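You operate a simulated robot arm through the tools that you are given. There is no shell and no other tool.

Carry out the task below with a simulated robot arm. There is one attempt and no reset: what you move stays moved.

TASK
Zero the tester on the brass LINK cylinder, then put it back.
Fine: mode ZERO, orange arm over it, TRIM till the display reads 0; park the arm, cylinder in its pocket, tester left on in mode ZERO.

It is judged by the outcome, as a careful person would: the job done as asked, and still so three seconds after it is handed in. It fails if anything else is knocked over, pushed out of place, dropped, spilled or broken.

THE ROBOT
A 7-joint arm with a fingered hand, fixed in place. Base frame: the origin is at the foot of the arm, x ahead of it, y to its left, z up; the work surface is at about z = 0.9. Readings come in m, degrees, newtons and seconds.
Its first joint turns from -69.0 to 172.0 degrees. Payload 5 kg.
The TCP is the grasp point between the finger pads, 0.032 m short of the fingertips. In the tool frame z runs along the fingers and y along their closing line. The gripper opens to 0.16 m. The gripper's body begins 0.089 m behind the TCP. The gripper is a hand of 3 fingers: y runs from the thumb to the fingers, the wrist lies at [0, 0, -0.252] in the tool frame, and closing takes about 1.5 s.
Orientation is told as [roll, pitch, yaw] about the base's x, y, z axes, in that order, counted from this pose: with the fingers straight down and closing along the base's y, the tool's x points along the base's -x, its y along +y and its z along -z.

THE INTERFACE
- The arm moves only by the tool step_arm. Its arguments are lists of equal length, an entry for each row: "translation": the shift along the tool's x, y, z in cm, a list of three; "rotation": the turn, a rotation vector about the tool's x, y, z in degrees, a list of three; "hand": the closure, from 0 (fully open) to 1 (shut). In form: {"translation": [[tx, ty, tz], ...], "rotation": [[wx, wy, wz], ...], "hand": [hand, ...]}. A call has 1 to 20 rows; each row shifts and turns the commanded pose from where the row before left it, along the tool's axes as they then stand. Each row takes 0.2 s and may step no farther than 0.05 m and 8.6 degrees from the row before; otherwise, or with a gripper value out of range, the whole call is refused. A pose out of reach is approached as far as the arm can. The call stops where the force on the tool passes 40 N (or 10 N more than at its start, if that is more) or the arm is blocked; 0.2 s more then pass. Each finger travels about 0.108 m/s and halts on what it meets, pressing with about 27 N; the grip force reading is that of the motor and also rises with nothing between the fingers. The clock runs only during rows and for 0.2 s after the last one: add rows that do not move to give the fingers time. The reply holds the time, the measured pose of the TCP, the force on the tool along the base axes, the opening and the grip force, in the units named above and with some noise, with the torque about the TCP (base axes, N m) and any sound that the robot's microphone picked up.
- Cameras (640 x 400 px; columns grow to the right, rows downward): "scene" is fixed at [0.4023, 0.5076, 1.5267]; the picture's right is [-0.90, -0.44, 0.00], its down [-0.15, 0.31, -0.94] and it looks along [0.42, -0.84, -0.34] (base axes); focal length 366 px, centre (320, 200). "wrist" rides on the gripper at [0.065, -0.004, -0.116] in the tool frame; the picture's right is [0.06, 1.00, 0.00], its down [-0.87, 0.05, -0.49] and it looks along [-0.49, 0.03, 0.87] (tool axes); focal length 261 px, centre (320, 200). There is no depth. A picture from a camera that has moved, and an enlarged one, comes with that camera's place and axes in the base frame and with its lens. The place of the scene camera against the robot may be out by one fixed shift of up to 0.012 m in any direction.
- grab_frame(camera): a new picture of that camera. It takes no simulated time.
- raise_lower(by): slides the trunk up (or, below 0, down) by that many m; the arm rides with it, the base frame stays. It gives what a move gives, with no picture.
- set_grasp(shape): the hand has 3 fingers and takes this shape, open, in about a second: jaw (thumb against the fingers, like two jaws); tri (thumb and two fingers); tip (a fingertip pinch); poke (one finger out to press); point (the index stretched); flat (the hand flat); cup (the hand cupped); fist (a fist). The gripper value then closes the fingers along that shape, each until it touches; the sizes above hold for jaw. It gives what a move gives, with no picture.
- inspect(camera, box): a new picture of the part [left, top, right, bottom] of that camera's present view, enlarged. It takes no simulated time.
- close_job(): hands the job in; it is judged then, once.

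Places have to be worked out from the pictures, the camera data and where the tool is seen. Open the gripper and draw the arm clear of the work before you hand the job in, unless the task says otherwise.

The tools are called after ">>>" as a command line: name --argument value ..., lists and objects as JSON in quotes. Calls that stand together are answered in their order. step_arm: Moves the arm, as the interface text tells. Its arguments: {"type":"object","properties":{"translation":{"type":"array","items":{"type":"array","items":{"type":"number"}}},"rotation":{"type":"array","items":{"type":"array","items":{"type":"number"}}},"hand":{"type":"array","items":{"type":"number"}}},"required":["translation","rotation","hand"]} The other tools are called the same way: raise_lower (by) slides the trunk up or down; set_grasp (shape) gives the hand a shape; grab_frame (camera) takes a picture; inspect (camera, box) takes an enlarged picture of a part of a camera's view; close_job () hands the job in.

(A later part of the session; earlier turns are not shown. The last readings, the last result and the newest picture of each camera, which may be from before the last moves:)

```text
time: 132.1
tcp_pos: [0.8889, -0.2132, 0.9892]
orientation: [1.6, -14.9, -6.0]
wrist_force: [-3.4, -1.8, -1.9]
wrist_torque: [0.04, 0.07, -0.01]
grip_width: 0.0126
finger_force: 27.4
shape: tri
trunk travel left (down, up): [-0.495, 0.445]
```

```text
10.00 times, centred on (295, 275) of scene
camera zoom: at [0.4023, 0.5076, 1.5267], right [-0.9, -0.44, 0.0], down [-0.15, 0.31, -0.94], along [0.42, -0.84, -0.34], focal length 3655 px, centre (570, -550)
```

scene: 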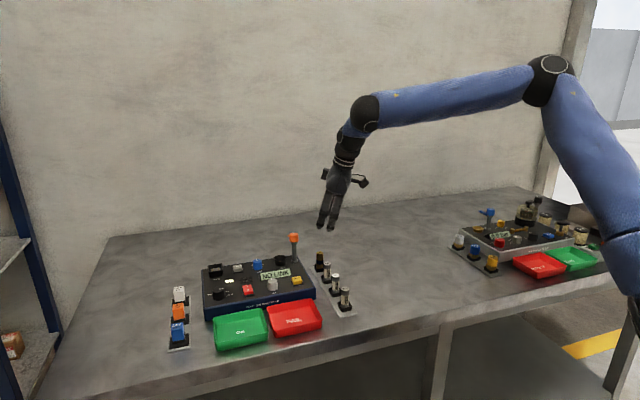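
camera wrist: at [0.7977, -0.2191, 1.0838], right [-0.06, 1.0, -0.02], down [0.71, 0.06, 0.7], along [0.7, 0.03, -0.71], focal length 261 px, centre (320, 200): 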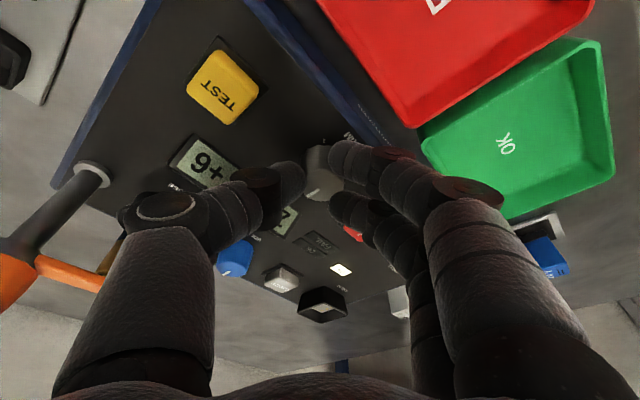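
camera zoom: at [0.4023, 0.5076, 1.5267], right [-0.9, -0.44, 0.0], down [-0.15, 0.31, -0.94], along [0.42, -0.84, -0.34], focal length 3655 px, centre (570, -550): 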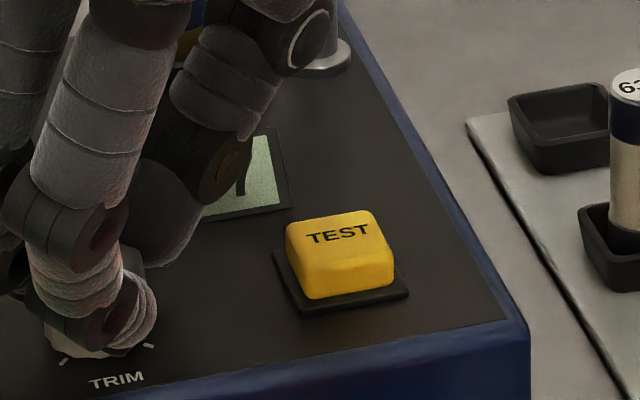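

Clockwise raises it to +7, so I need counter-clockwise ~7 units. Release, pre-rotate the hand clockwise 40°, and re-grip for a CCW stroke.

>>> step_arm --translation '[[0, 0, 0], [0, 0, 0], [-0.15, 0, -0.5], [0, 0, 0], [0, 0, 0], [0, 0, 0], [0, 0, 0], [0, 0, 0], [0, 0, 0]]' --rotation '[[0, 0, 0], [0, 0, 0], [0, 0, 0], [0, 0, 8], [0, 0, 8], [0, 0, 8], [0, 0, 8], [0, 0, 8], [0, 0, 0]]' --hand '[0.85, 0.72, 0.71, 0.71, 0.71, 0.71, 0.71, 0.71, 0.71]'

>>> inspect --camera "wrist" --box '[140, 80, 420, 280]'

```text
time: 134.1
tcp_pos: [0.8905, -0.2138, 0.9954]
orientation: [11.1, -10.4, -46.9]
wrist_force: [0.4, -0.8, 1.0]
wrist_torque: [0.0, 0.0, 0.0]
grip_width: 0.0436
finger_force: 0.1
shape: jaw
trunk travel left (down, up): [-0.495, 0.445]
```

```text
2.00 times, centred on (280, 180) of wrist
camera zoom: at [0.8141, -0.1696, 1.0944], right [0.65, 0.74, 0.18], down [0.49, -0.59, 0.64], along [0.58, -0.33, -0.75], focal length 521 px, centre (400, 240)
```

zoom: 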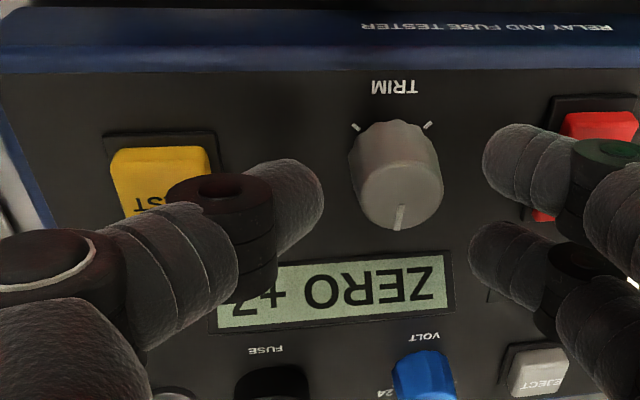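

Clear view: "ZERO +7". Lower, grip, and turn CCW 24° first.

>>> step_arm --translation '[[0.11, -0.11, 0.58], [0, 0, 0], [0, 0, 0], [0, 0, 0], [0, 0, 0], [0, 0, 0], [0, 0, 0], [0, 0, 0], [0, 0, 0]]' --rotation '[[0, 0, 0], [0, 0, 0], [0, 0, 0], [0, 0, 0], [0, 0, 0], [0, 0, -8], [0, 0, -8], [0, 0, -8], [0, 0, 0]]' --hand '[0.71, 0.8, 0.9, 1, 1, 1, 1, 1, 1]'

>>> inspect --camera "wrist" --box '[140, 80, 420, 280]'

>>> inspect --camera "scene" --box '[240, 245, 320, 305]'

```text
time: 136.1
tcp_pos: [0.8916, -0.213, 0.9887]
orientation: [5.7, -14.0, -22.4]
wrist_force: [3.0, -2.5, 0.8]
wrist_torque: [0.25, -0.11, -0.04]
grip_width: 0.0119
finger_force: 26.7
shape: tri
trunk travel left (down, up): [-0.495, 0.445]
```

```text
2.00 times, centred on (280, 180) of wrist
camera zoom: at [0.8009, -0.1938, 1.0846], right [0.3, 0.95, 0.08], down [0.67, -0.27, 0.69], along [0.68, -0.15, -0.72], focal length 521 px, centre (400, 240)
```

zoom: 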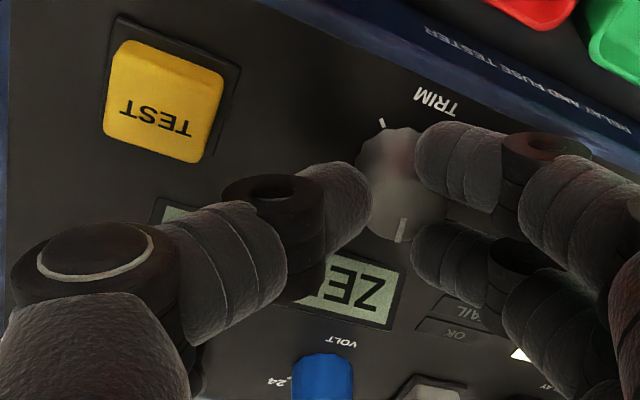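

```text
6.67 times, centred on (280, 275) of scene
camera zoom: at [0.4023, 0.5076, 1.5267], right [-0.9, -0.44, 0.0], down [-0.15, 0.31, -0.94], along [0.42, -0.84, -0.34], focal length 2437 px, centre (587, -300)
```

zoom: 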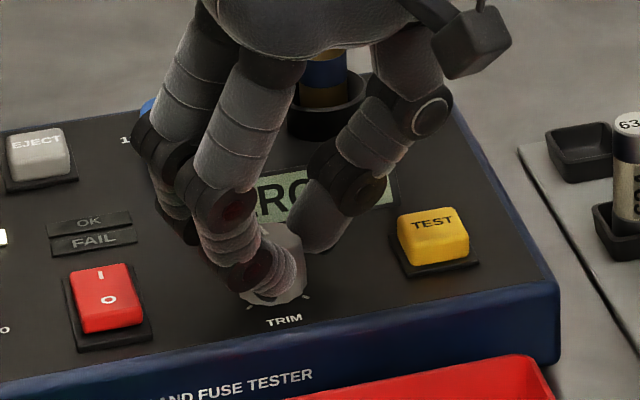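

The digits are hidden at this angle; continue CCW 16° to where the digits were visible before.

>>> step_arm --translation '[[0, 0, 0], [0, 0, 0], [0, 0, 0]]' --rotation '[[0, 0, -8], [0, 0, -8], [0, 0, 0]]' --hand '[1, 1, 1]'

>>> inspect --camera "wrist" --box '[140, 80, 420, 280]'

>>> inspect --camera "scene" --box '[240, 245, 320, 305]'

```text
time: 136.9
tcp_pos: [0.8911, -0.2123, 0.989]
orientation: [1.6, -15.0, -5.9]
wrist_force: [-0.8, -1.1, 3.6]
wrist_torque: [0.47, 0.14, 0.0]
grip_width: 0.0116
finger_force: 26.6
shape: tri
trunk travel left (down, up): [-0.495, 0.445]
```

```text
2.00 times, centred on (280, 180) of wrist
camera zoom: at [0.798, -0.2114, 1.0838], right [0.04, 1.0, 0.01], down [0.71, -0.03, 0.7], along [0.7, -0.02, -0.71], focal length 521 px, centre (400, 240)
```

zoom: 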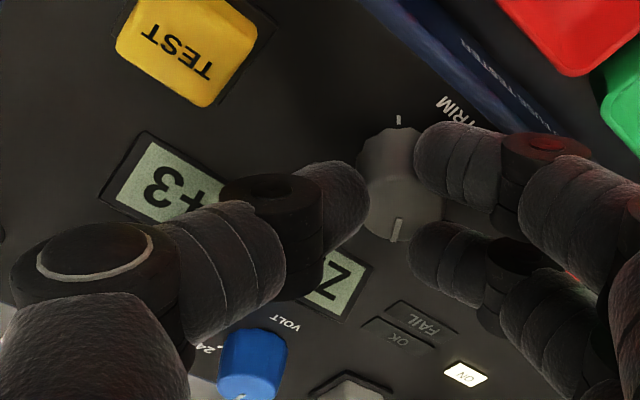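

```text
6.67 times, centred on (280, 275) of scene
camera zoom: at [0.4023, 0.5076, 1.5267], right [-0.9, -0.44, 0.0], down [-0.15, 0.31, -0.94], along [0.42, -0.84, -0.34], focal length 2437 px, centre (587, -300)
```

zoom: 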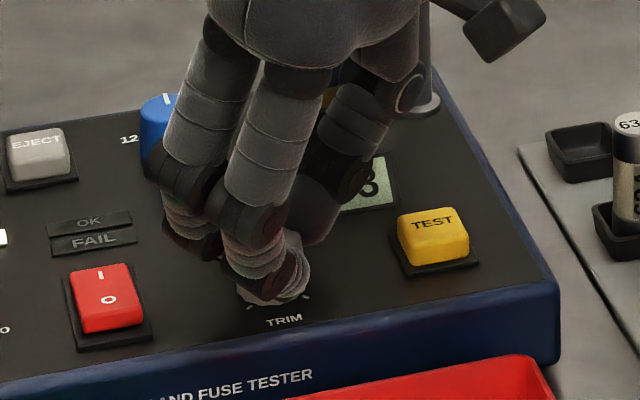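

+3 now: about 10° per unit. Turn CCW another 16° and read.

>>> step_arm --translation '[[0, 0, 0], [0, 0, 0], [0, 0, 0]]' --rotation '[[0, 0, -8], [0, 0, -8], [0, 0, 0]]' --hand '[1, 1, 1]'

>>> inspect --camera "wrist" --box '[140, 80, 420, 280]'

>>> inspect --camera "scene" --box '[240, 245, 320, 305]'

```text
time: 137.7
tcp_pos: [0.8917, -0.2127, 0.9896]
orientation: [-2.7, -14.9, 10.6]
wrist_force: [3.2, -1.0, 6.3]
wrist_torque: [0.53, 0.12, 0.02]
grip_width: 0.0115
finger_force: 27.5
shape: tri
trunk travel left (down, up): [-0.495, 0.445]
```

```text
2.00 times, centred on (280, 180) of wrist
camera zoom: at [0.7997, -0.2294, 1.0842], right [-0.23, 0.97, -0.06], down [0.69, 0.21, 0.7], along [0.69, 0.12, -0.72], focal length 521 px, centre (400, 240)
```

zoom: 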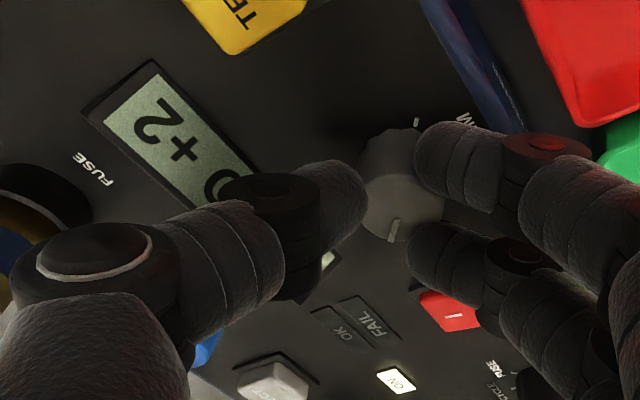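

```text
6.67 times, centred on (280, 275) of scene
camera zoom: at [0.4023, 0.5076, 1.5267], right [-0.9, -0.44, 0.0], down [-0.15, 0.31, -0.94], along [0.42, -0.84, -0.34], focal length 2437 px, centre (587, -300)
```

zoom: 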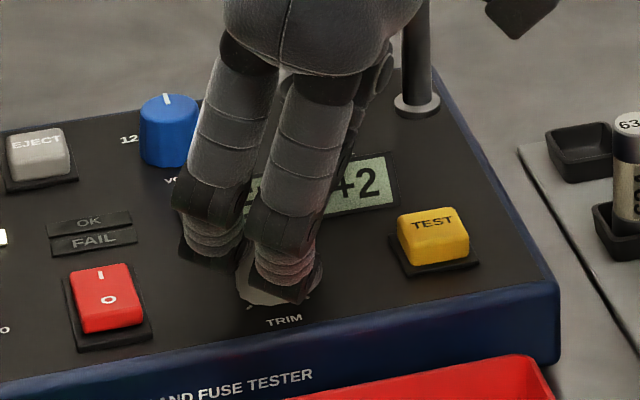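

+2. Another 8° CCW and read (the scene camera now also sees the digits).

>>> step_arm --translation '[[0, 0, 0], [0, 0, 0]]' --rotation '[[0, 0, -8], [0, 0, 0]]' --hand '[1, 1]'

>>> inspect --camera "wrist" --box '[140, 80, 420, 280]'

>>> inspect --camera "scene" --box '[240, 245, 320, 305]'

```text
time: 138.3
tcp_pos: [0.8905, -0.2132, 0.9885]
orientation: [-4.9, -14.4, 18.9]
wrist_force: [6.5, 1.8, 7.9]
wrist_torque: [0.54, 0.03, 0.03]
grip_width: 0.0117
finger_force: 27.3
shape: tri
trunk travel left (down, up): [-0.495, 0.445]
```

```text
2.00 times, centred on (280, 180) of wrist
camera zoom: at [0.8023, -0.2381, 1.0851], right [-0.36, 0.93, -0.1], down [0.65, 0.32, 0.69], along [0.67, 0.18, -0.72], focal length 521 px, centre (400, 240)
```

zoom: 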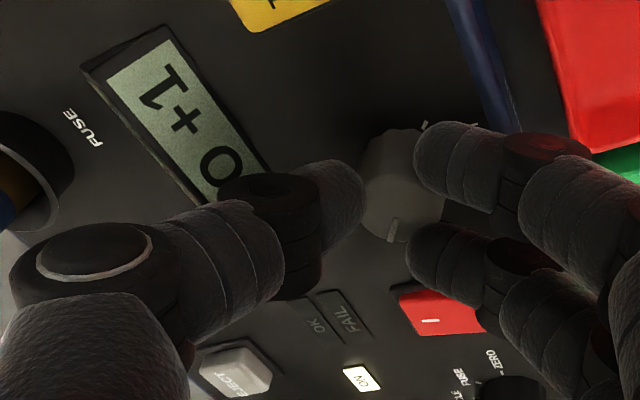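

```text
6.67 times, centred on (280, 275) of scene
camera zoom: at [0.4023, 0.5076, 1.5267], right [-0.9, -0.44, 0.0], down [-0.15, 0.31, -0.94], along [0.42, -0.84, -0.34], focal length 2437 px, centre (587, -300)
```

zoom: 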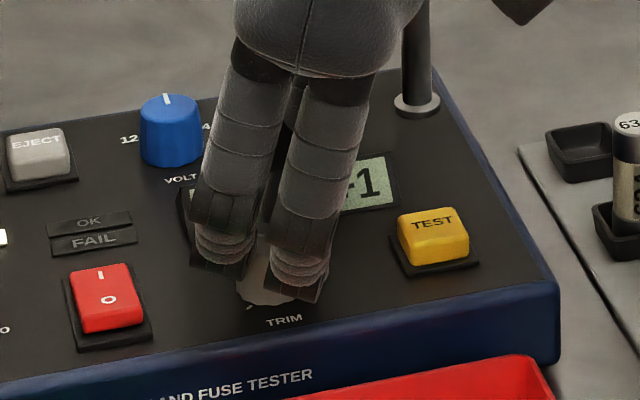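

+1. Turn CCW 6° more.

>>> step_arm --translation '[[0, 0, 0], [0, 0, 0]]' --rotation '[[0, 0, -6], [0, 0, 0]]' --hand '[1, 1]'

>>> inspect --camera "wrist" --box '[140, 80, 420, 280]'

>>> inspect --camera "scene" --box '[240, 245, 320, 305]'

```text
time: 138.9
tcp_pos: [0.8898, -0.2129, 0.989]
orientation: [-6.4, -13.8, 24.9]
wrist_force: [4.5, 2.1, 8.4]
wrist_torque: [0.53, 0.1, 0.03]
grip_width: 0.0116
finger_force: 26.9
shape: tri
trunk travel left (down, up): [-0.495, 0.445]
```

```text
2.00 times, centred on (280, 180) of wrist
camera zoom: at [0.8051, -0.2444, 1.0861], right [-0.45, 0.88, -0.12], down [0.62, 0.41, 0.68], along [0.65, 0.23, -0.73], focal length 521 px, centre (400, 240)
```

zoom: 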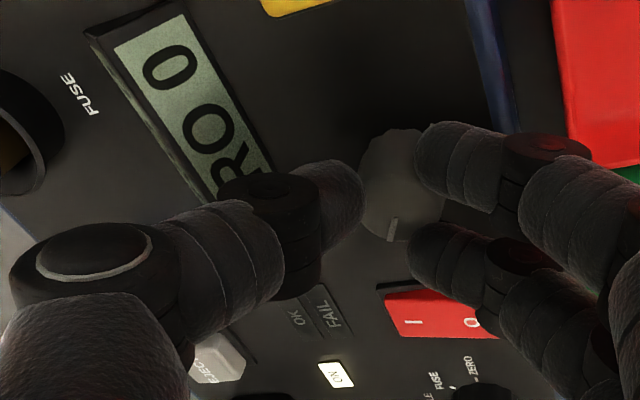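

```text
6.67 times, centred on (280, 275) of scene
camera zoom: at [0.4023, 0.5076, 1.5267], right [-0.9, -0.44, 0.0], down [-0.15, 0.31, -0.94], along [0.42, -0.84, -0.34], focal length 2437 px, centre (587, -300)
```

zoom: 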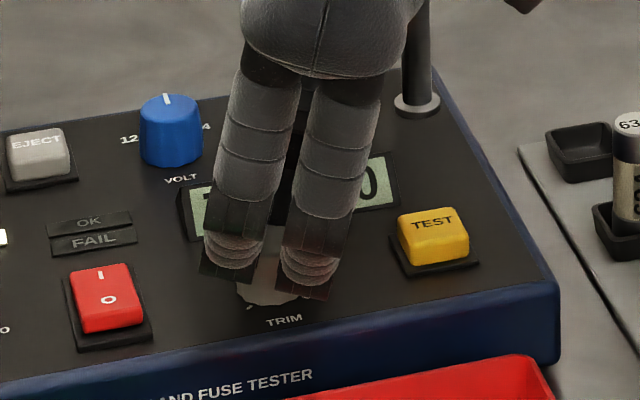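

Display reads "ZERO 0", likely near the + edge of the band; nudge 3° more to centre it, then release and verify.

>>> step_arm --translation '[[0, 0, 0], [0, 0, 0]]' --rotation '[[0, 0, -3], [0, 0, 0]]' --hand '[1, 1]'

>>> inspect --camera "wrist" --box '[140, 80, 420, 280]'

>>> step_arm --translation '[[0, 0, 0], [0, 0, 0], [0, 0, 0]]' --rotation '[[0, 0, 0], [0, 0, 0], [0, 0, 0]]' --hand '[0.9, 0.8, 0.74]'

>>> inspect --camera "wrist" --box '[140, 80, 420, 280]'

```text
time: 139.5
tcp_pos: [0.8904, -0.2127, 0.9899]
orientation: [-7.1, -13.4, 28.0]
wrist_force: [8.6, 2.5, 9.4]
wrist_torque: [0.52, -0.03, 0.03]
grip_width: 0.0115
finger_force: 27.2
shape: tri
trunk travel left (down, up): [-0.495, 0.445]
```

```text
2.00 times, centred on (280, 180) of wrist
camera zoom: at [0.8066, -0.2472, 1.0865], right [-0.49, 0.86, -0.13], down [0.59, 0.45, 0.67], along [0.63, 0.25, -0.73], focal length 521 px, centre (400, 240)
```

zoom: 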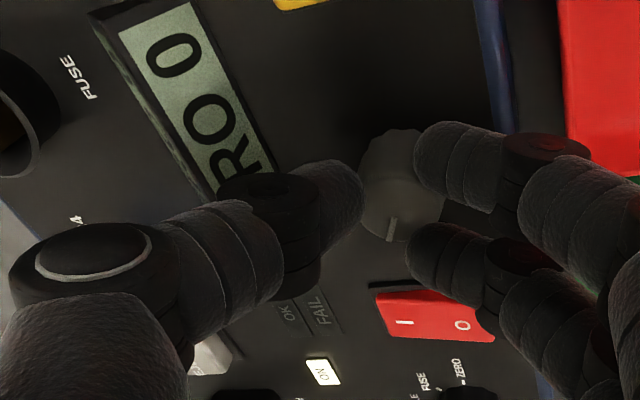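

```text
time: 140.3
tcp_pos: [0.8895, -0.2149, 0.9885]
orientation: [-7.0, -13.3, 27.9]
wrist_force: [1.0, 0.4, -0.9]
wrist_torque: [0.0, 0.0, 0.02]
grip_width: 0.0379
finger_force: 0.1
shape: jaw
trunk travel left (down, up): [-0.495, 0.445]
```

```text
2.00 times, centred on (280, 180) of wrist
camera zoom: at [0.8063, -0.248, 1.0857], right [-0.49, 0.86, -0.13], down [0.6, 0.45, 0.67], along [0.63, 0.25, -0.73], focal length 521 px, centre (400, 240)
```

zoom: 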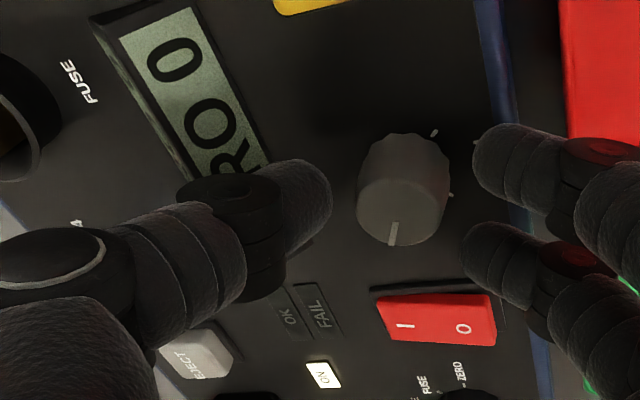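

Still 0 after release. Lift away vertically, open the hand for the thumb pusher, and check the display and arm.

>>> step_arm --translation '[[-0.46, -0.24, -1.93], [-1.06, -0.55, -4.4], [-0.7, -0.36, -2.9], [0, 0, 0], [0, 0, 0]]' --rotation '[[0, 0, 0], [0, 0, 0], [0, 0, 0], [0, 0, 0], [0, 0, 0]]' --hand '[0.71, 0.6, 0.4, 0.3, 0.3]'

>>> inspect --camera "scene" --box '[190, 215, 330, 315]'

>>> grab_frame --camera "wrist"

```text
time: 141.5
tcp_pos: [0.8864, -0.2161, 1.0827]
orientation: [-6.9, -13.8, 28.1]
wrist_force: [0.0, 0.2, 0.9]
wrist_torque: [0.01, 0.01, 0.01]
grip_width: 0.1061
finger_force: 0.0
shape: jaw
out of reach, approached as far as the arm can: row 3
trunk travel left (down, up): [-0.495, 0.445]
```

```text
4.00 times, centred on (260, 265) of scene
camera zoom: at [0.4023, 0.5076, 1.5267], right [-0.9, -0.44, 0.0], down [-0.15, 0.31, -0.94], along [0.42, -0.84, -0.34], focal length 1462 px, centre (560, -60)
```

zoom: 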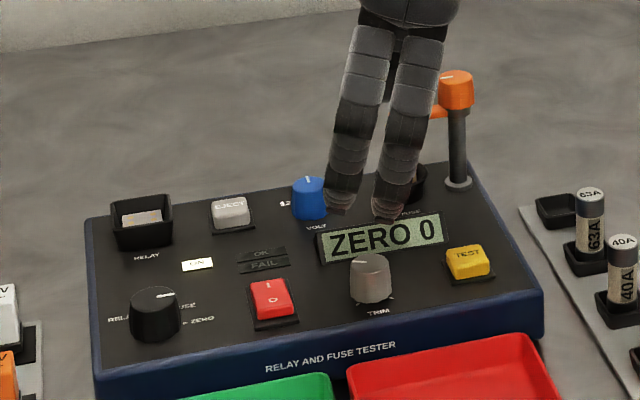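

```text
taken
camera wrist: at [0.8022, -0.2516, 1.1791], right [-0.49, 0.86, -0.13], down [0.59, 0.44, 0.67], along [0.64, 0.26, -0.73], focal length 261 px, centre (320, 200)
```

wrist: 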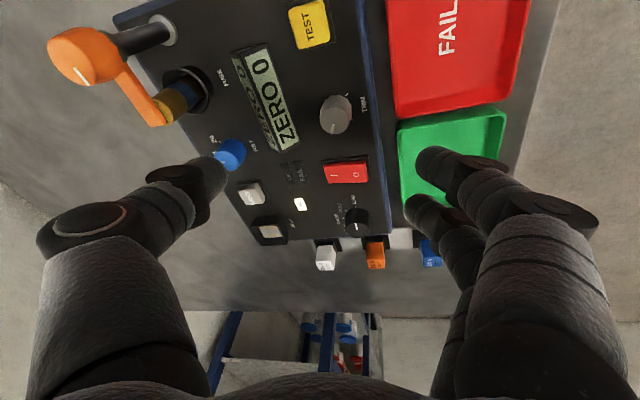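

"ZERO 0" holds. Next, park the arm: move the thumb to the front side of the orange finger (above first).

>>> step_arm --translation '[[1.5, -2.4, -0.07], [1.5, -2.4, -0.07], [0, 0, 0]]' --rotation '[[0, 0, 0], [0, 0, 0], [0, 0, 0]]' --hand '[0.3, 0.3, 0.3]'

>>> grab_frame --camera "wrist"

>>> inspect --camera "wrist" --box '[130, 60, 330, 220]'

```text
time: 142.3
tcp_pos: [0.8811, -0.2738, 1.0829]
orientation: [-6.9, -13.4, 28.1]
wrist_force: [-0.1, 0.1, -0.7]
wrist_torque: [-0.06, 0.01, -0.02]
grip_width: 0.1063
finger_force: 0.0
shape: jaw
trunk travel left (down, up): [-0.495, 0.445]
```

```text
taken
camera wrist: at [0.797, -0.3088, 1.1797], right [-0.49, 0.86, -0.13], down [0.59, 0.45, 0.67], along [0.63, 0.25, -0.73], focal length 261 px, centre (320, 200)
```

wrist: 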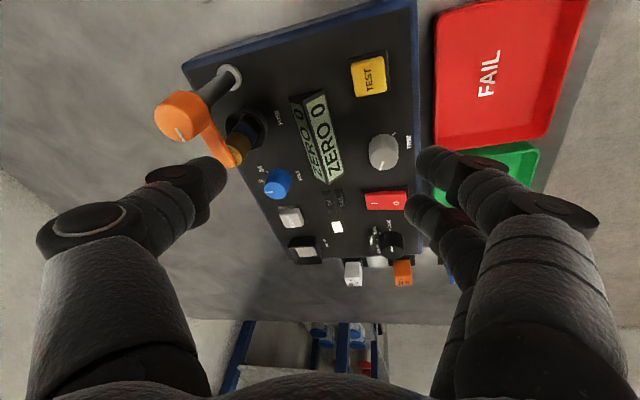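

```text
2.50 times, centred on (230, 140) of wrist
camera zoom: at [0.797, -0.3088, 1.1797], right [-0.49, 0.86, -0.13], down [0.59, 0.45, 0.67], along [0.63, 0.25, -0.73], focal length 652 px, centre (545, 350)
```

zoom: 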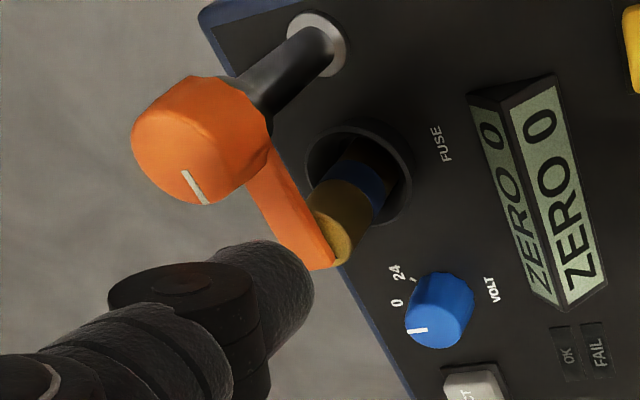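

Descend the thumb to finger height on its front side, shifted ~1 cm outward from the hub.

>>> step_arm --translation '[[-0.6, 0.3, 2.2], [0.58, 0.3, 2.43], [0, 0, 0]]' --rotation '[[0, 0, 0], [0, 0, 0], [0, 0, 0]]' --hand '[0.3, 0.3, 0.3]'

>>> inspect --camera "wrist" --box '[130, 100, 330, 260]'

>>> inspect --camera "scene" --box '[250, 215, 320, 275]'

```text
time: 143.1
tcp_pos: [0.8927, -0.2676, 1.0376]
orientation: [-6.9, -13.5, 28.0]
wrist_force: [1.1, 1.1, 0.1]
wrist_torque: [0.01, 0.03, -0.03]
grip_width: 0.1062
finger_force: 0.0
shape: jaw
trunk travel left (down, up): [-0.495, 0.445]
```

```text
2.50 times, centred on (230, 180) of wrist
camera zoom: at [0.8082, -0.3029, 1.1344], right [-0.49, 0.86, -0.13], down [0.59, 0.45, 0.67], along [0.63, 0.25, -0.73], focal length 652 px, centre (545, 250)
```

zoom: 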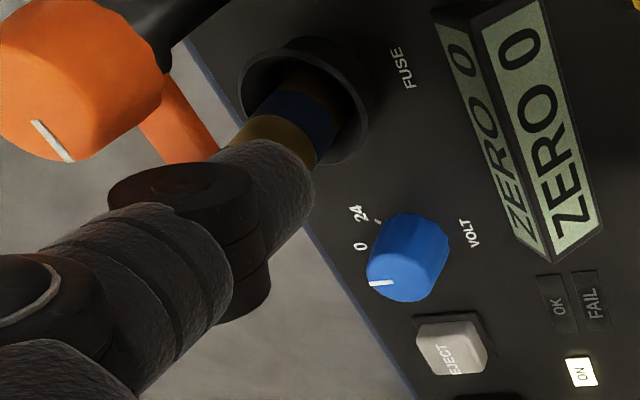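

```text
6.67 times, centred on (285, 245) of scene
camera zoom: at [0.4023, 0.5076, 1.5267], right [-0.9, -0.44, 0.0], down [-0.15, 0.31, -0.94], along [0.42, -0.84, -0.34], focal length 2437 px, centre (553, -100)
```

zoom: 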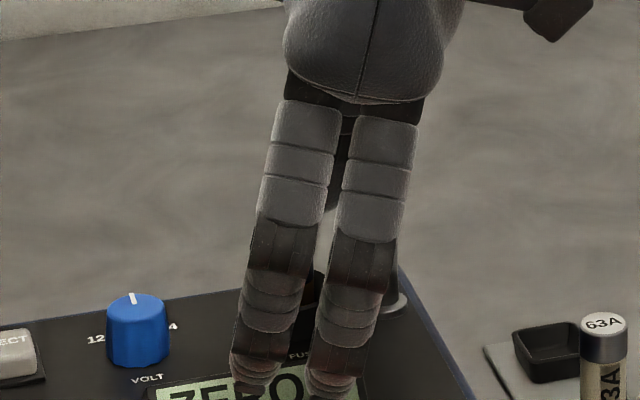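

Lower 4 mm and push the orange finger back along its arc, first part.

>>> step_arm --translation '[[0.09, 0.05, 0.39], [0.52, -0.58, -0.05], [-0.42, -0.54, 0.16], [-0.42, -0.54, 0.16], [0, 0, 0]]' --rotation '[[0, 0, 0], [0, 0, 0], [0, 0, 0], [0, 0, 0], [0, 0, 0]]' --hand '[0.3, 0.3, 0.3, 0.3, 0.3]'

>>> inspect --camera "wrist" --box '[130, 100, 330, 260]'

>>> inspect --camera "scene" --box '[250, 215, 320, 275]'

```text
time: 144.3
tcp_pos: [0.9022, -0.2824, 1.0334]
orientation: [-7.0, -13.5, 28.0]
wrist_force: [0.5, 0.6, -0.6]
wrist_torque: [0.02, 0.05, 0.01]
grip_width: 0.1064
finger_force: 0.0
shape: jaw
trunk travel left (down, up): [-0.495, 0.445]
```

```text
2.50 times, centred on (230, 180) of wrist
camera zoom: at [0.8181, -0.3157, 1.1299], right [-0.49, 0.86, -0.13], down [0.59, 0.45, 0.67], along [0.63, 0.25, -0.73], focal length 652 px, centre (545, 250)
```

zoom: 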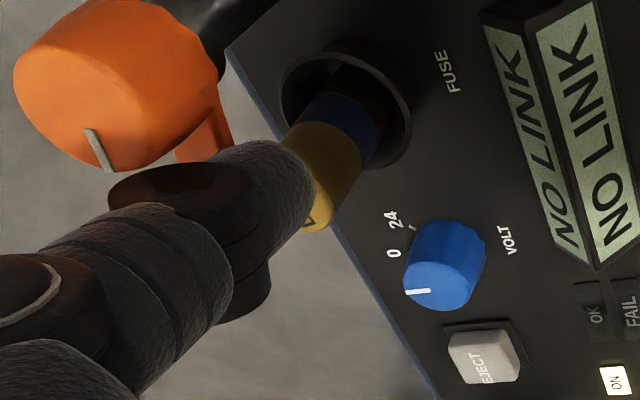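

```text
6.67 times, centred on (285, 245) of scene
camera zoom: at [0.4023, 0.5076, 1.5267], right [-0.9, -0.44, 0.0], down [-0.15, 0.31, -0.94], along [0.42, -0.84, -0.34], focal length 2437 px, centre (553, -100)
```

zoom: 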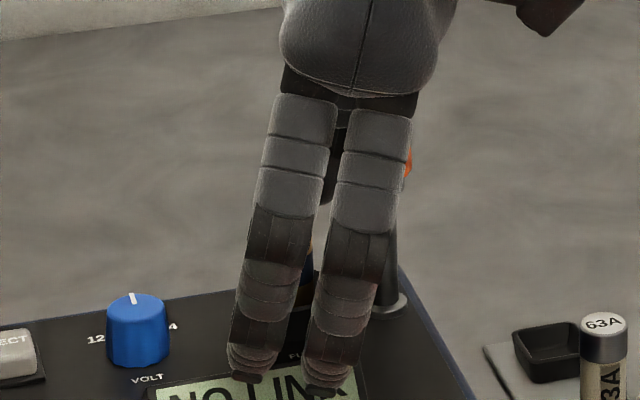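

The arm is moving ("NO LINK"), LINK still upright. Continue the arc.

>>> step_arm --translation '[[-0.17, -0.67, 0.12], [-0.17, -0.67, 0.12], [0.1, -0.69, 0.06], [0.1, -0.69, 0.06], [0, 0, 0]]' --rotation '[[0, 0, 0], [0, 0, 0], [0, 0, 0], [0, 0, 0], [0, 0, 0]]' --hand '[0.3, 0.3, 0.3, 0.3, 0.3]'

>>> inspect --camera "wrist" --box '[130, 80, 330, 240]'

>>> inspect --camera "scene" --box '[250, 215, 320, 275]'

```text
time: 145.5
tcp_pos: [0.9169, -0.3038, 1.033]
orientation: [-7.0, -13.4, 28.0]
wrist_force: [-0.2, -0.2, -0.7]
wrist_torque: [0.02, 0.02, -0.01]
grip_width: 0.1065
finger_force: 0.0
shape: jaw
trunk travel left (down, up): [-0.495, 0.445]
```

```text
2.50 times, centred on (230, 160) of wrist
camera zoom: at [0.8323, -0.3393, 1.1315], right [-0.49, 0.86, -0.13], down [0.59, 0.45, 0.67], along [0.63, 0.25, -0.73], focal length 652 px, centre (545, 300)
```

zoom: 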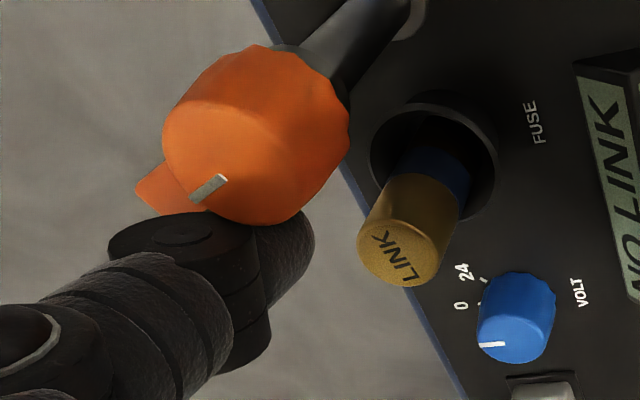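

```text
6.67 times, centred on (285, 245) of scene
camera zoom: at [0.4023, 0.5076, 1.5267], right [-0.9, -0.44, 0.0], down [-0.15, 0.31, -0.94], along [0.42, -0.84, -0.34], focal length 2437 px, centre (553, -100)
```

zoom: 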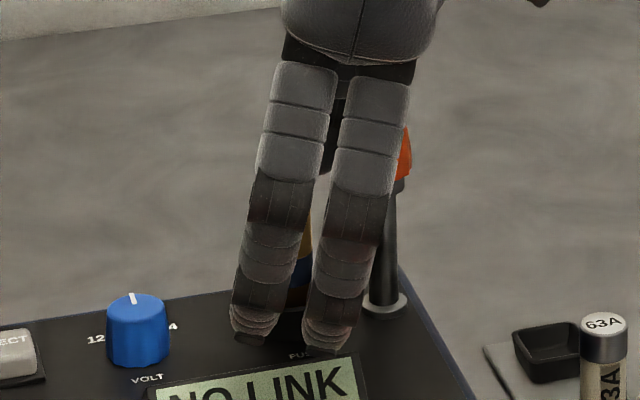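

>>> step_arm --translation '[[0.33, -0.58, -0.01], [0.33, -0.58, -0.01], [0, 0, 0]]' --rotation '[[0, 0, 0], [0, 0, 0], [0, 0, 0]]' --hand '[0.3, 0.3, 0.3]'

>>> inspect --camera "wrist" --box '[130, 80, 330, 240]'

>>> inspect --camera "scene" --box '[250, 215, 320, 275]'

```text
time: 146.3
tcp_pos: [0.9165, -0.3195, 1.0335]
orientation: [-7.0, -13.4, 28.1]
wrist_force: [0.0, 1.0, 0.0]
wrist_torque: [-0.02, -0.01, 0.04]
grip_width: 0.1063
finger_force: 0.1
shape: jaw
trunk travel left (down, up): [-0.495, 0.445]
```

```text
2.50 times, centred on (230, 160) of wrist
camera zoom: at [0.8322, -0.3533, 1.1314], right [-0.49, 0.86, -0.13], down [0.59, 0.45, 0.67], along [0.63, 0.25, -0.73], focal length 652 px, centre (545, 300)
```

zoom: 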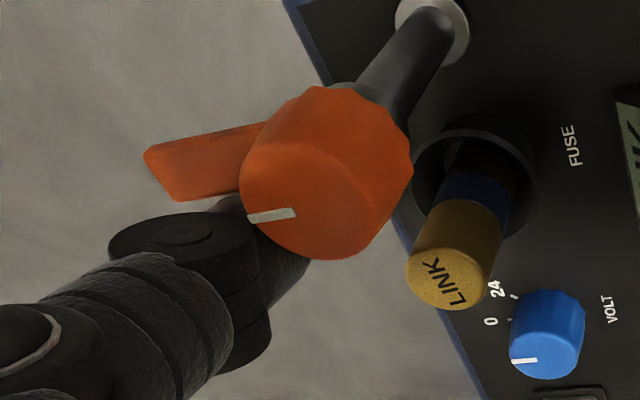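

```text
6.67 times, centred on (285, 245) of scene
camera zoom: at [0.4023, 0.5076, 1.5267], right [-0.9, -0.44, 0.0], down [-0.15, 0.31, -0.94], along [0.42, -0.84, -0.34], focal length 2437 px, centre (553, -100)
```

zoom: 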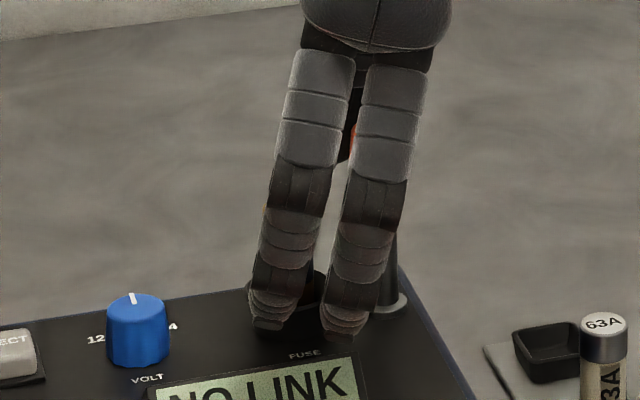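

Looks parked (≈−48°). Back the thumb off and lift, then compare with the original picture.

>>> step_arm --translation '[[-0.66, 0.23, 0.13], [-0.46, -0.24, -1.93], [-0.9, -0.46, -3.8], [0, 0, 0]]' --rotation '[[0, 0, 0], [0, 0, 0], [0, 0, 0], [0, 0, 0]]' --hand '[0.3, 0.3, 0.3, 0.3]'

>>> inspect --camera "scene" --box '[280, 225, 310, 265]'

>>> grab_frame --camera "wrist"

```text
time: 147.3
tcp_pos: [0.9216, -0.3146, 1.0934]
orientation: [-7.0, -13.4, 28.0]
wrist_force: [-0.3, 0.4, 0.1]
wrist_torque: [0.02, 0.0, -0.02]
grip_width: 0.1062
finger_force: 0.0
shape: jaw
trunk travel left (down, up): [-0.495, 0.445]
```

```text
10.00 times, centred on (295, 245) of scene
camera zoom: at [0.4023, 0.5076, 1.5267], right [-0.9, -0.44, 0.0], down [-0.15, 0.31, -0.94], along [0.42, -0.84, -0.34], focal length 3655 px, centre (570, -250)
```

zoom: 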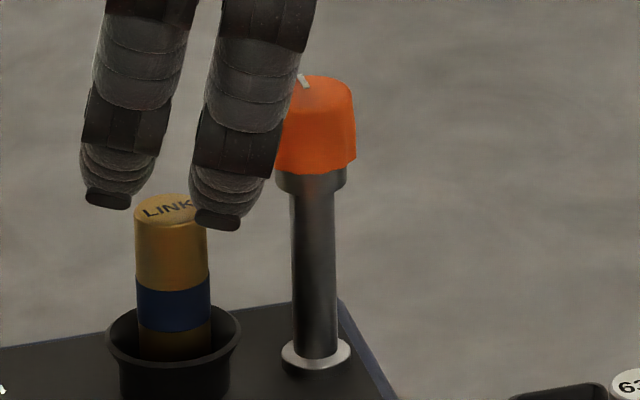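

```text
taken
camera wrist: at [0.8375, -0.3491, 1.1901], right [-0.49, 0.86, -0.13], down [0.59, 0.45, 0.67], along [0.63, 0.25, -0.73], focal length 261 px, centre (320, 200)
```

wrist: 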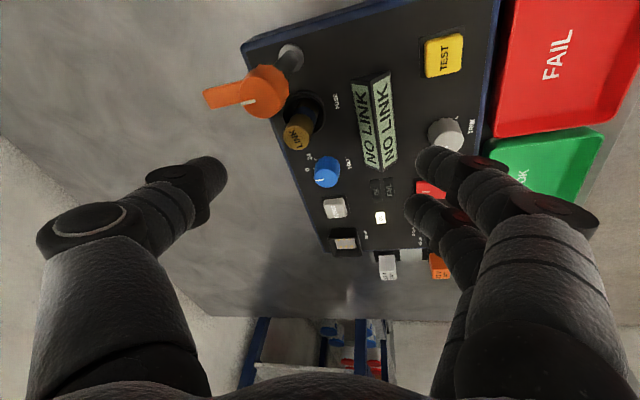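

The arm is back at its original parked mark. Now retrieve LINK: same hand orientation as when placing, opening 4.5 cm, hover above it.

>>> step_arm --translation '[[0, 0, 0], [0, 0, 0], [0, 0, 0], [-0.69, -3.03, 0.6], [0, 0, 0]]' --rotation '[[0, 0, -4.4], [0, 0, 0], [0, 0, 0], [0, 0, 0], [0, 0, 0]]' --hand '[0.5, 0.65, 0.72, 0.72, 0.72]'

>>> grab_frame --camera "wrist"

>>> inspect --camera "wrist" --box '[220, 60, 400, 220]'

```text
time: 148.5
tcp_pos: [0.9413, -0.3341, 1.0955]
orientation: [-8.1, -12.9, 32.7]
wrist_force: [-0.3, -1.0, 0.6]
wrist_torque: [-0.01, -0.02, -0.01]
grip_width: 0.0429
finger_force: 0.1
shape: jaw
trunk travel left (down, up): [-0.495, 0.445]
```

```text
taken
camera wrist: at [0.8614, -0.3729, 1.193], right [-0.56, 0.82, -0.15], down [0.56, 0.5, 0.66], along [0.62, 0.28, -0.74], focal length 261 px, centre (320, 200)
```

wrist: 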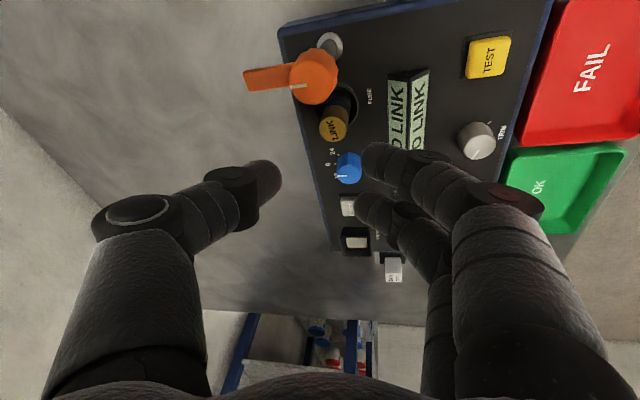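

```text
2.50 times, centred on (310, 140) of wrist
camera zoom: at [0.8614, -0.3729, 1.193], right [-0.56, 0.82, -0.15], down [0.56, 0.5, 0.66], along [0.62, 0.28, -0.74], focal length 652 px, centre (345, 350)
```

zoom: 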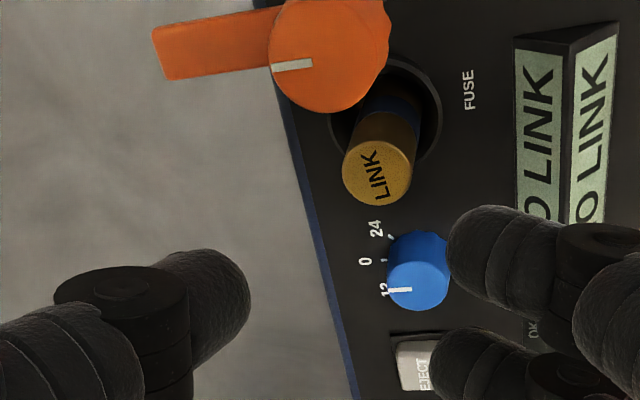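

LINK at (0.951,−0.336). Descend halfway and check clearances.

>>> step_arm --translation '[[0.8, 0.41, 4.0], [0.3, 0.15, 1.5], [0, 0, 0]]' --rotation '[[0, 0, 0], [0, 0, 0], [0, 0, 0]]' --hand '[0.72, 0.72, 0.72]'

>>> inspect --camera "wrist" --box '[200, 80, 400, 240]'

>>> inspect --camera "scene" --box '[260, 215, 320, 275]'

```text
time: 149.3
tcp_pos: [0.9464, -0.3358, 1.0376]
orientation: [-8.0, -12.8, 32.6]
wrist_force: [-0.5, 0.1, -0.4]
wrist_torque: [-0.01, 0.0, 0.01]
grip_width: 0.0428
finger_force: 0.0
shape: jaw
trunk travel left (down, up): [-0.495, 0.445]
```

```text
2.50 times, centred on (300, 160) of wrist
camera zoom: at [0.8648, -0.375, 1.1358], right [-0.56, 0.82, -0.15], down [0.56, 0.5, 0.66], along [0.61, 0.28, -0.74], focal length 652 px, centre (370, 300)
```

zoom: 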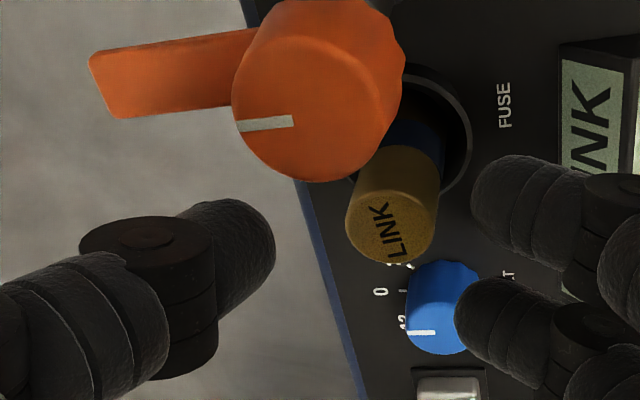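

```text
6.67 times, centred on (290, 245) of scene
camera zoom: at [0.4023, 0.5076, 1.5267], right [-0.9, -0.44, 0.0], down [-0.15, 0.31, -0.94], along [0.42, -0.84, -0.34], focal length 2437 px, centre (520, -100)
```

zoom: 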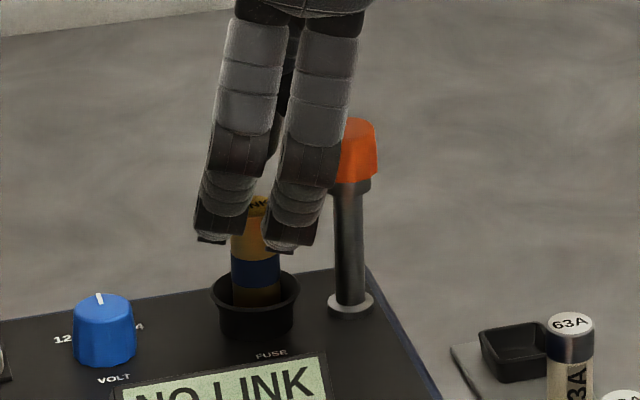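

Good. Finish the descent to z≈1.014.

>>> step_arm --translation '[[0.27, 0.35, 1.15], [0.27, 0.2, 1.15], [0, 0, 0]]' --rotation '[[0, 0, 0], [0, 0, 0], [0, 0, 0]]' --hand '[0.72, 0.72, 0.72]'

>>> inspect --camera "wrist" --box '[200, 80, 400, 240]'

>>> inspect --camera "scene" --box '[260, 215, 320, 275]'

```text
time: 150.1
tcp_pos: [0.9448, -0.3353, 1.0121]
orientation: [-8.2, -12.8, 32.5]
wrist_force: [0.1, 0.4, 0.1]
wrist_torque: [0.02, -0.03, -0.01]
grip_width: 0.043
finger_force: 0.1
shape: jaw
trunk travel left (down, up): [-0.495, 0.445]
```

```text
2.50 times, centred on (300, 160) of wrist
camera zoom: at [0.863, -0.3742, 1.1105], right [-0.56, 0.82, -0.15], down [0.56, 0.5, 0.66], along [0.61, 0.28, -0.74], focal length 652 px, centre (370, 300)
```

zoom: 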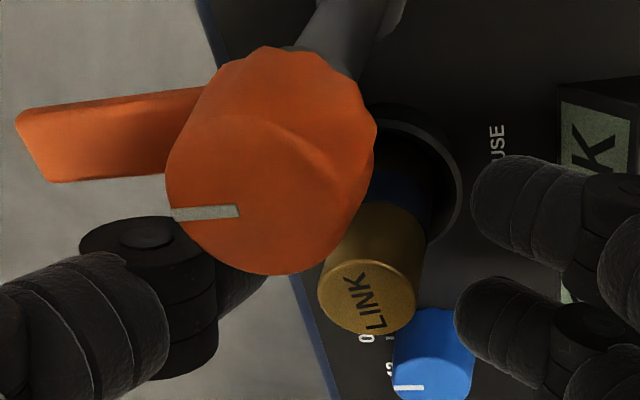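

```text
6.67 times, centred on (290, 245) of scene
camera zoom: at [0.4023, 0.5076, 1.5267], right [-0.9, -0.44, 0.0], down [-0.15, 0.31, -0.94], along [0.42, -0.84, -0.34], focal length 2437 px, centre (520, -100)
```

zoom: 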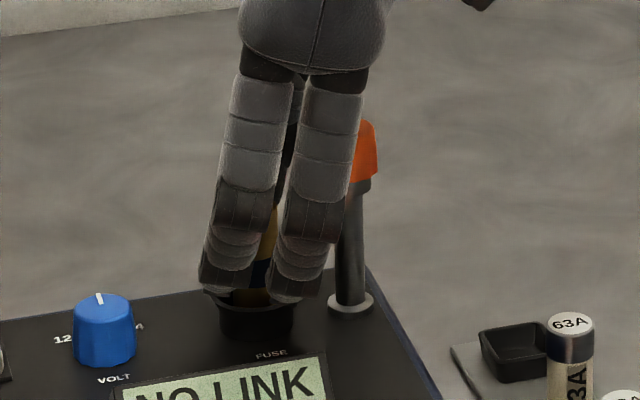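

LINK is centred. Close on it.

>>> step_arm --translation '[[0, 0, 0], [0, 0, 0], [0, 0, 0], [0, 0, 0], [0, 0, 0], [0, 0, 0]]' --rotation '[[0, 0, 0], [0, 0, 0], [0, 0, 0], [0, 0, 0], [0, 0, 0], [0, 0, 0]]' --hand '[0.78, 0.84, 0.9, 0.95, 1, 1]'

>>> inspect --camera "wrist" --box '[200, 80, 400, 240]'

```text
time: 151.5
tcp_pos: [0.9446, -0.3357, 1.0131]
orientation: [-8.0, -12.7, 32.5]
wrist_force: [-0.7, -0.1, 0.9]
wrist_torque: [0.06, 0.05, 0.01]
grip_width: 0.01
finger_force: 27.1
shape: tri
trunk travel left (down, up): [-0.495, 0.445]
```

```text
2.50 times, centred on (300, 160) of wrist
camera zoom: at [0.863, -0.3741, 1.1107], right [-0.56, 0.82, -0.15], down [0.56, 0.5, 0.66], along [0.61, 0.28, -0.74], focal length 652 px, centre (370, 300)
```

zoom: 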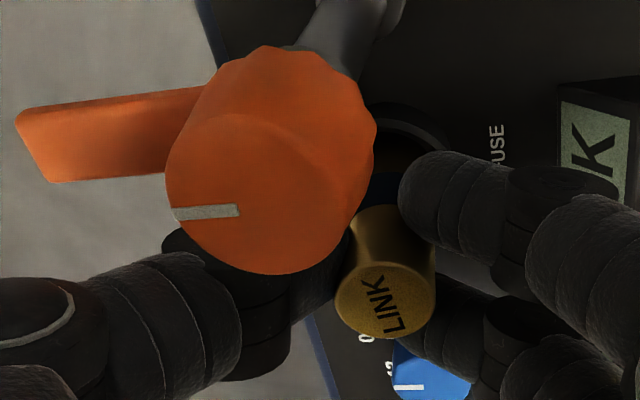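

Lift straight up 7.5 cm.

>>> step_arm --translation '[[-0.55, -0.35, -2.41], [-0.55, -0.35, -2.41], [-0.55, -0.35, -2.41], [0, 0, 0]]' --rotation '[[0, 0, 0], [0, 0, 0], [0, 0, 0], [0, 0, 0]]' --hand '[1, 1, 1, 1]'

>>> inspect --camera "scene" --box '[240, 195, 340, 275]'

>>> inspect --camera "wrist" --box '[230, 80, 390, 220]'

```text
time: 152.5
tcp_pos: [0.9432, -0.3378, 1.0868]
orientation: [-8.0, -12.8, 32.5]
wrist_force: [0.2, -0.5, -1.3]
wrist_torque: [0.0, 0.0, 0.02]
grip_width: 0.0097
finger_force: 27.2
shape: tri
trunk travel left (down, up): [-0.495, 0.445]
```

```text
5.00 times, centred on (290, 235) of scene
camera zoom: at [0.4023, 0.5076, 1.5267], right [-0.9, -0.44, 0.0], down [-0.15, 0.31, -0.94], along [0.42, -0.84, -0.34], focal length 1828 px, centre (470, 25)
```

zoom: 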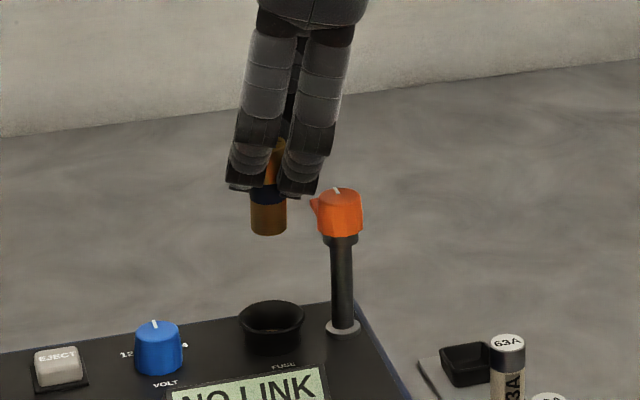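

```text
2.86 times, centred on (310, 150) of wrist
camera zoom: at [0.8632, -0.3761, 1.1852], right [-0.56, 0.82, -0.15], down [0.56, 0.5, 0.66], along [0.61, 0.28, -0.74], focal length 745 px, centre (349, 343)
```

zoom: 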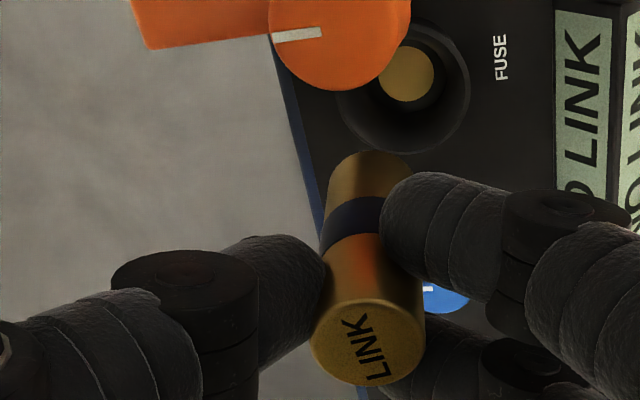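

LINK held. Carry it back around the front of the post, then re-orient (yaw −20°, 11° lean) so the cylinder becomes vertical and the fingers point away from 63A.

>>> step_arm --translation '[[2.72, 3.27, -1.1], [2.72, 3.27, -1.1], [0, 0, 0], [0, 0, 0], [0, 0, 0], [0, 0, 0], [0, 0, 0], [0, 0, 0], [0, 0, 0], [0, 0, 0]]' --rotation '[[0, 0, 0], [0, 0, 0], [0.469, 0.776, 7.29], [0.469, 0.776, 7.29], [0.469, 0.776, 7.29], [0.469, 0.776, 7.29], [0.469, 0.776, 7.29], [0.469, 0.776, 7.29], [0.469, 0.776, 7.29], [0, 0, 0]]' --hand '[1, 1, 1, 1, 1, 1, 1, 1, 1, 1]'

>>> grab_frame --camera "wrist"

>>> inspect --camera "scene" --box '[240, 185, 360, 285]'

```text
time: 154.7
tcp_pos: [0.8601, -0.3087, 1.0874]
orientation: [-0.1, -10.8, -20.1]
wrist_force: [-0.3, 0.0, -2.2]
wrist_torque: [0.0, 0.0, 0.05]
grip_width: 0.01
finger_force: 27.4
shape: tri
trunk travel left (down, up): [-0.495, 0.445]
```

```text
taken
camera wrist: at [0.7787, -0.2831, 1.1893], right [0.28, 0.96, -0.01], down [0.73, -0.21, 0.65], along [0.62, -0.19, -0.76], focal length 261 px, centre (320, 200)
```

wrist: 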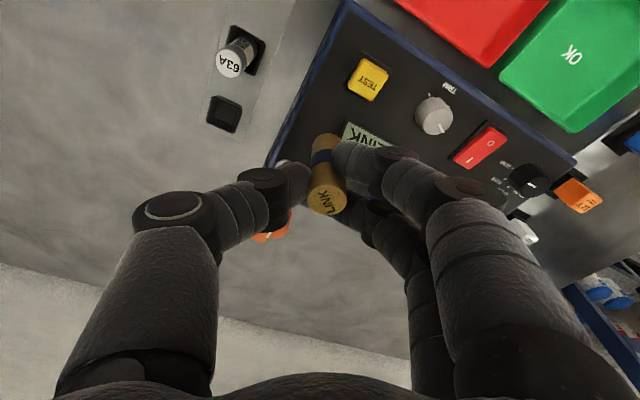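

```text
4.00 times, centred on (300, 235) of scene
camera zoom: at [0.4023, 0.5076, 1.5267], right [-0.9, -0.44, 0.0], down [-0.15, 0.31, -0.94], along [0.42, -0.84, -0.34], focal length 1462 px, centre (400, 60)
```

zoom: 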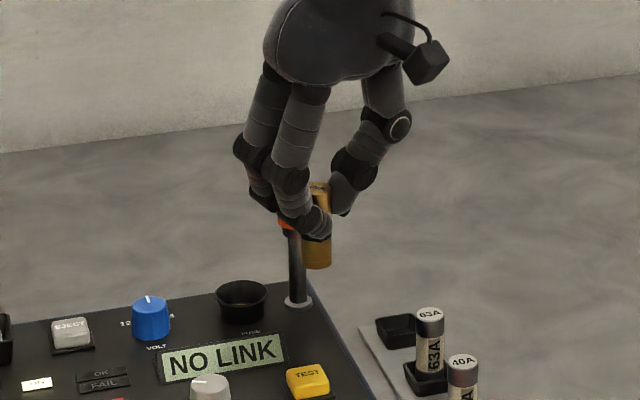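

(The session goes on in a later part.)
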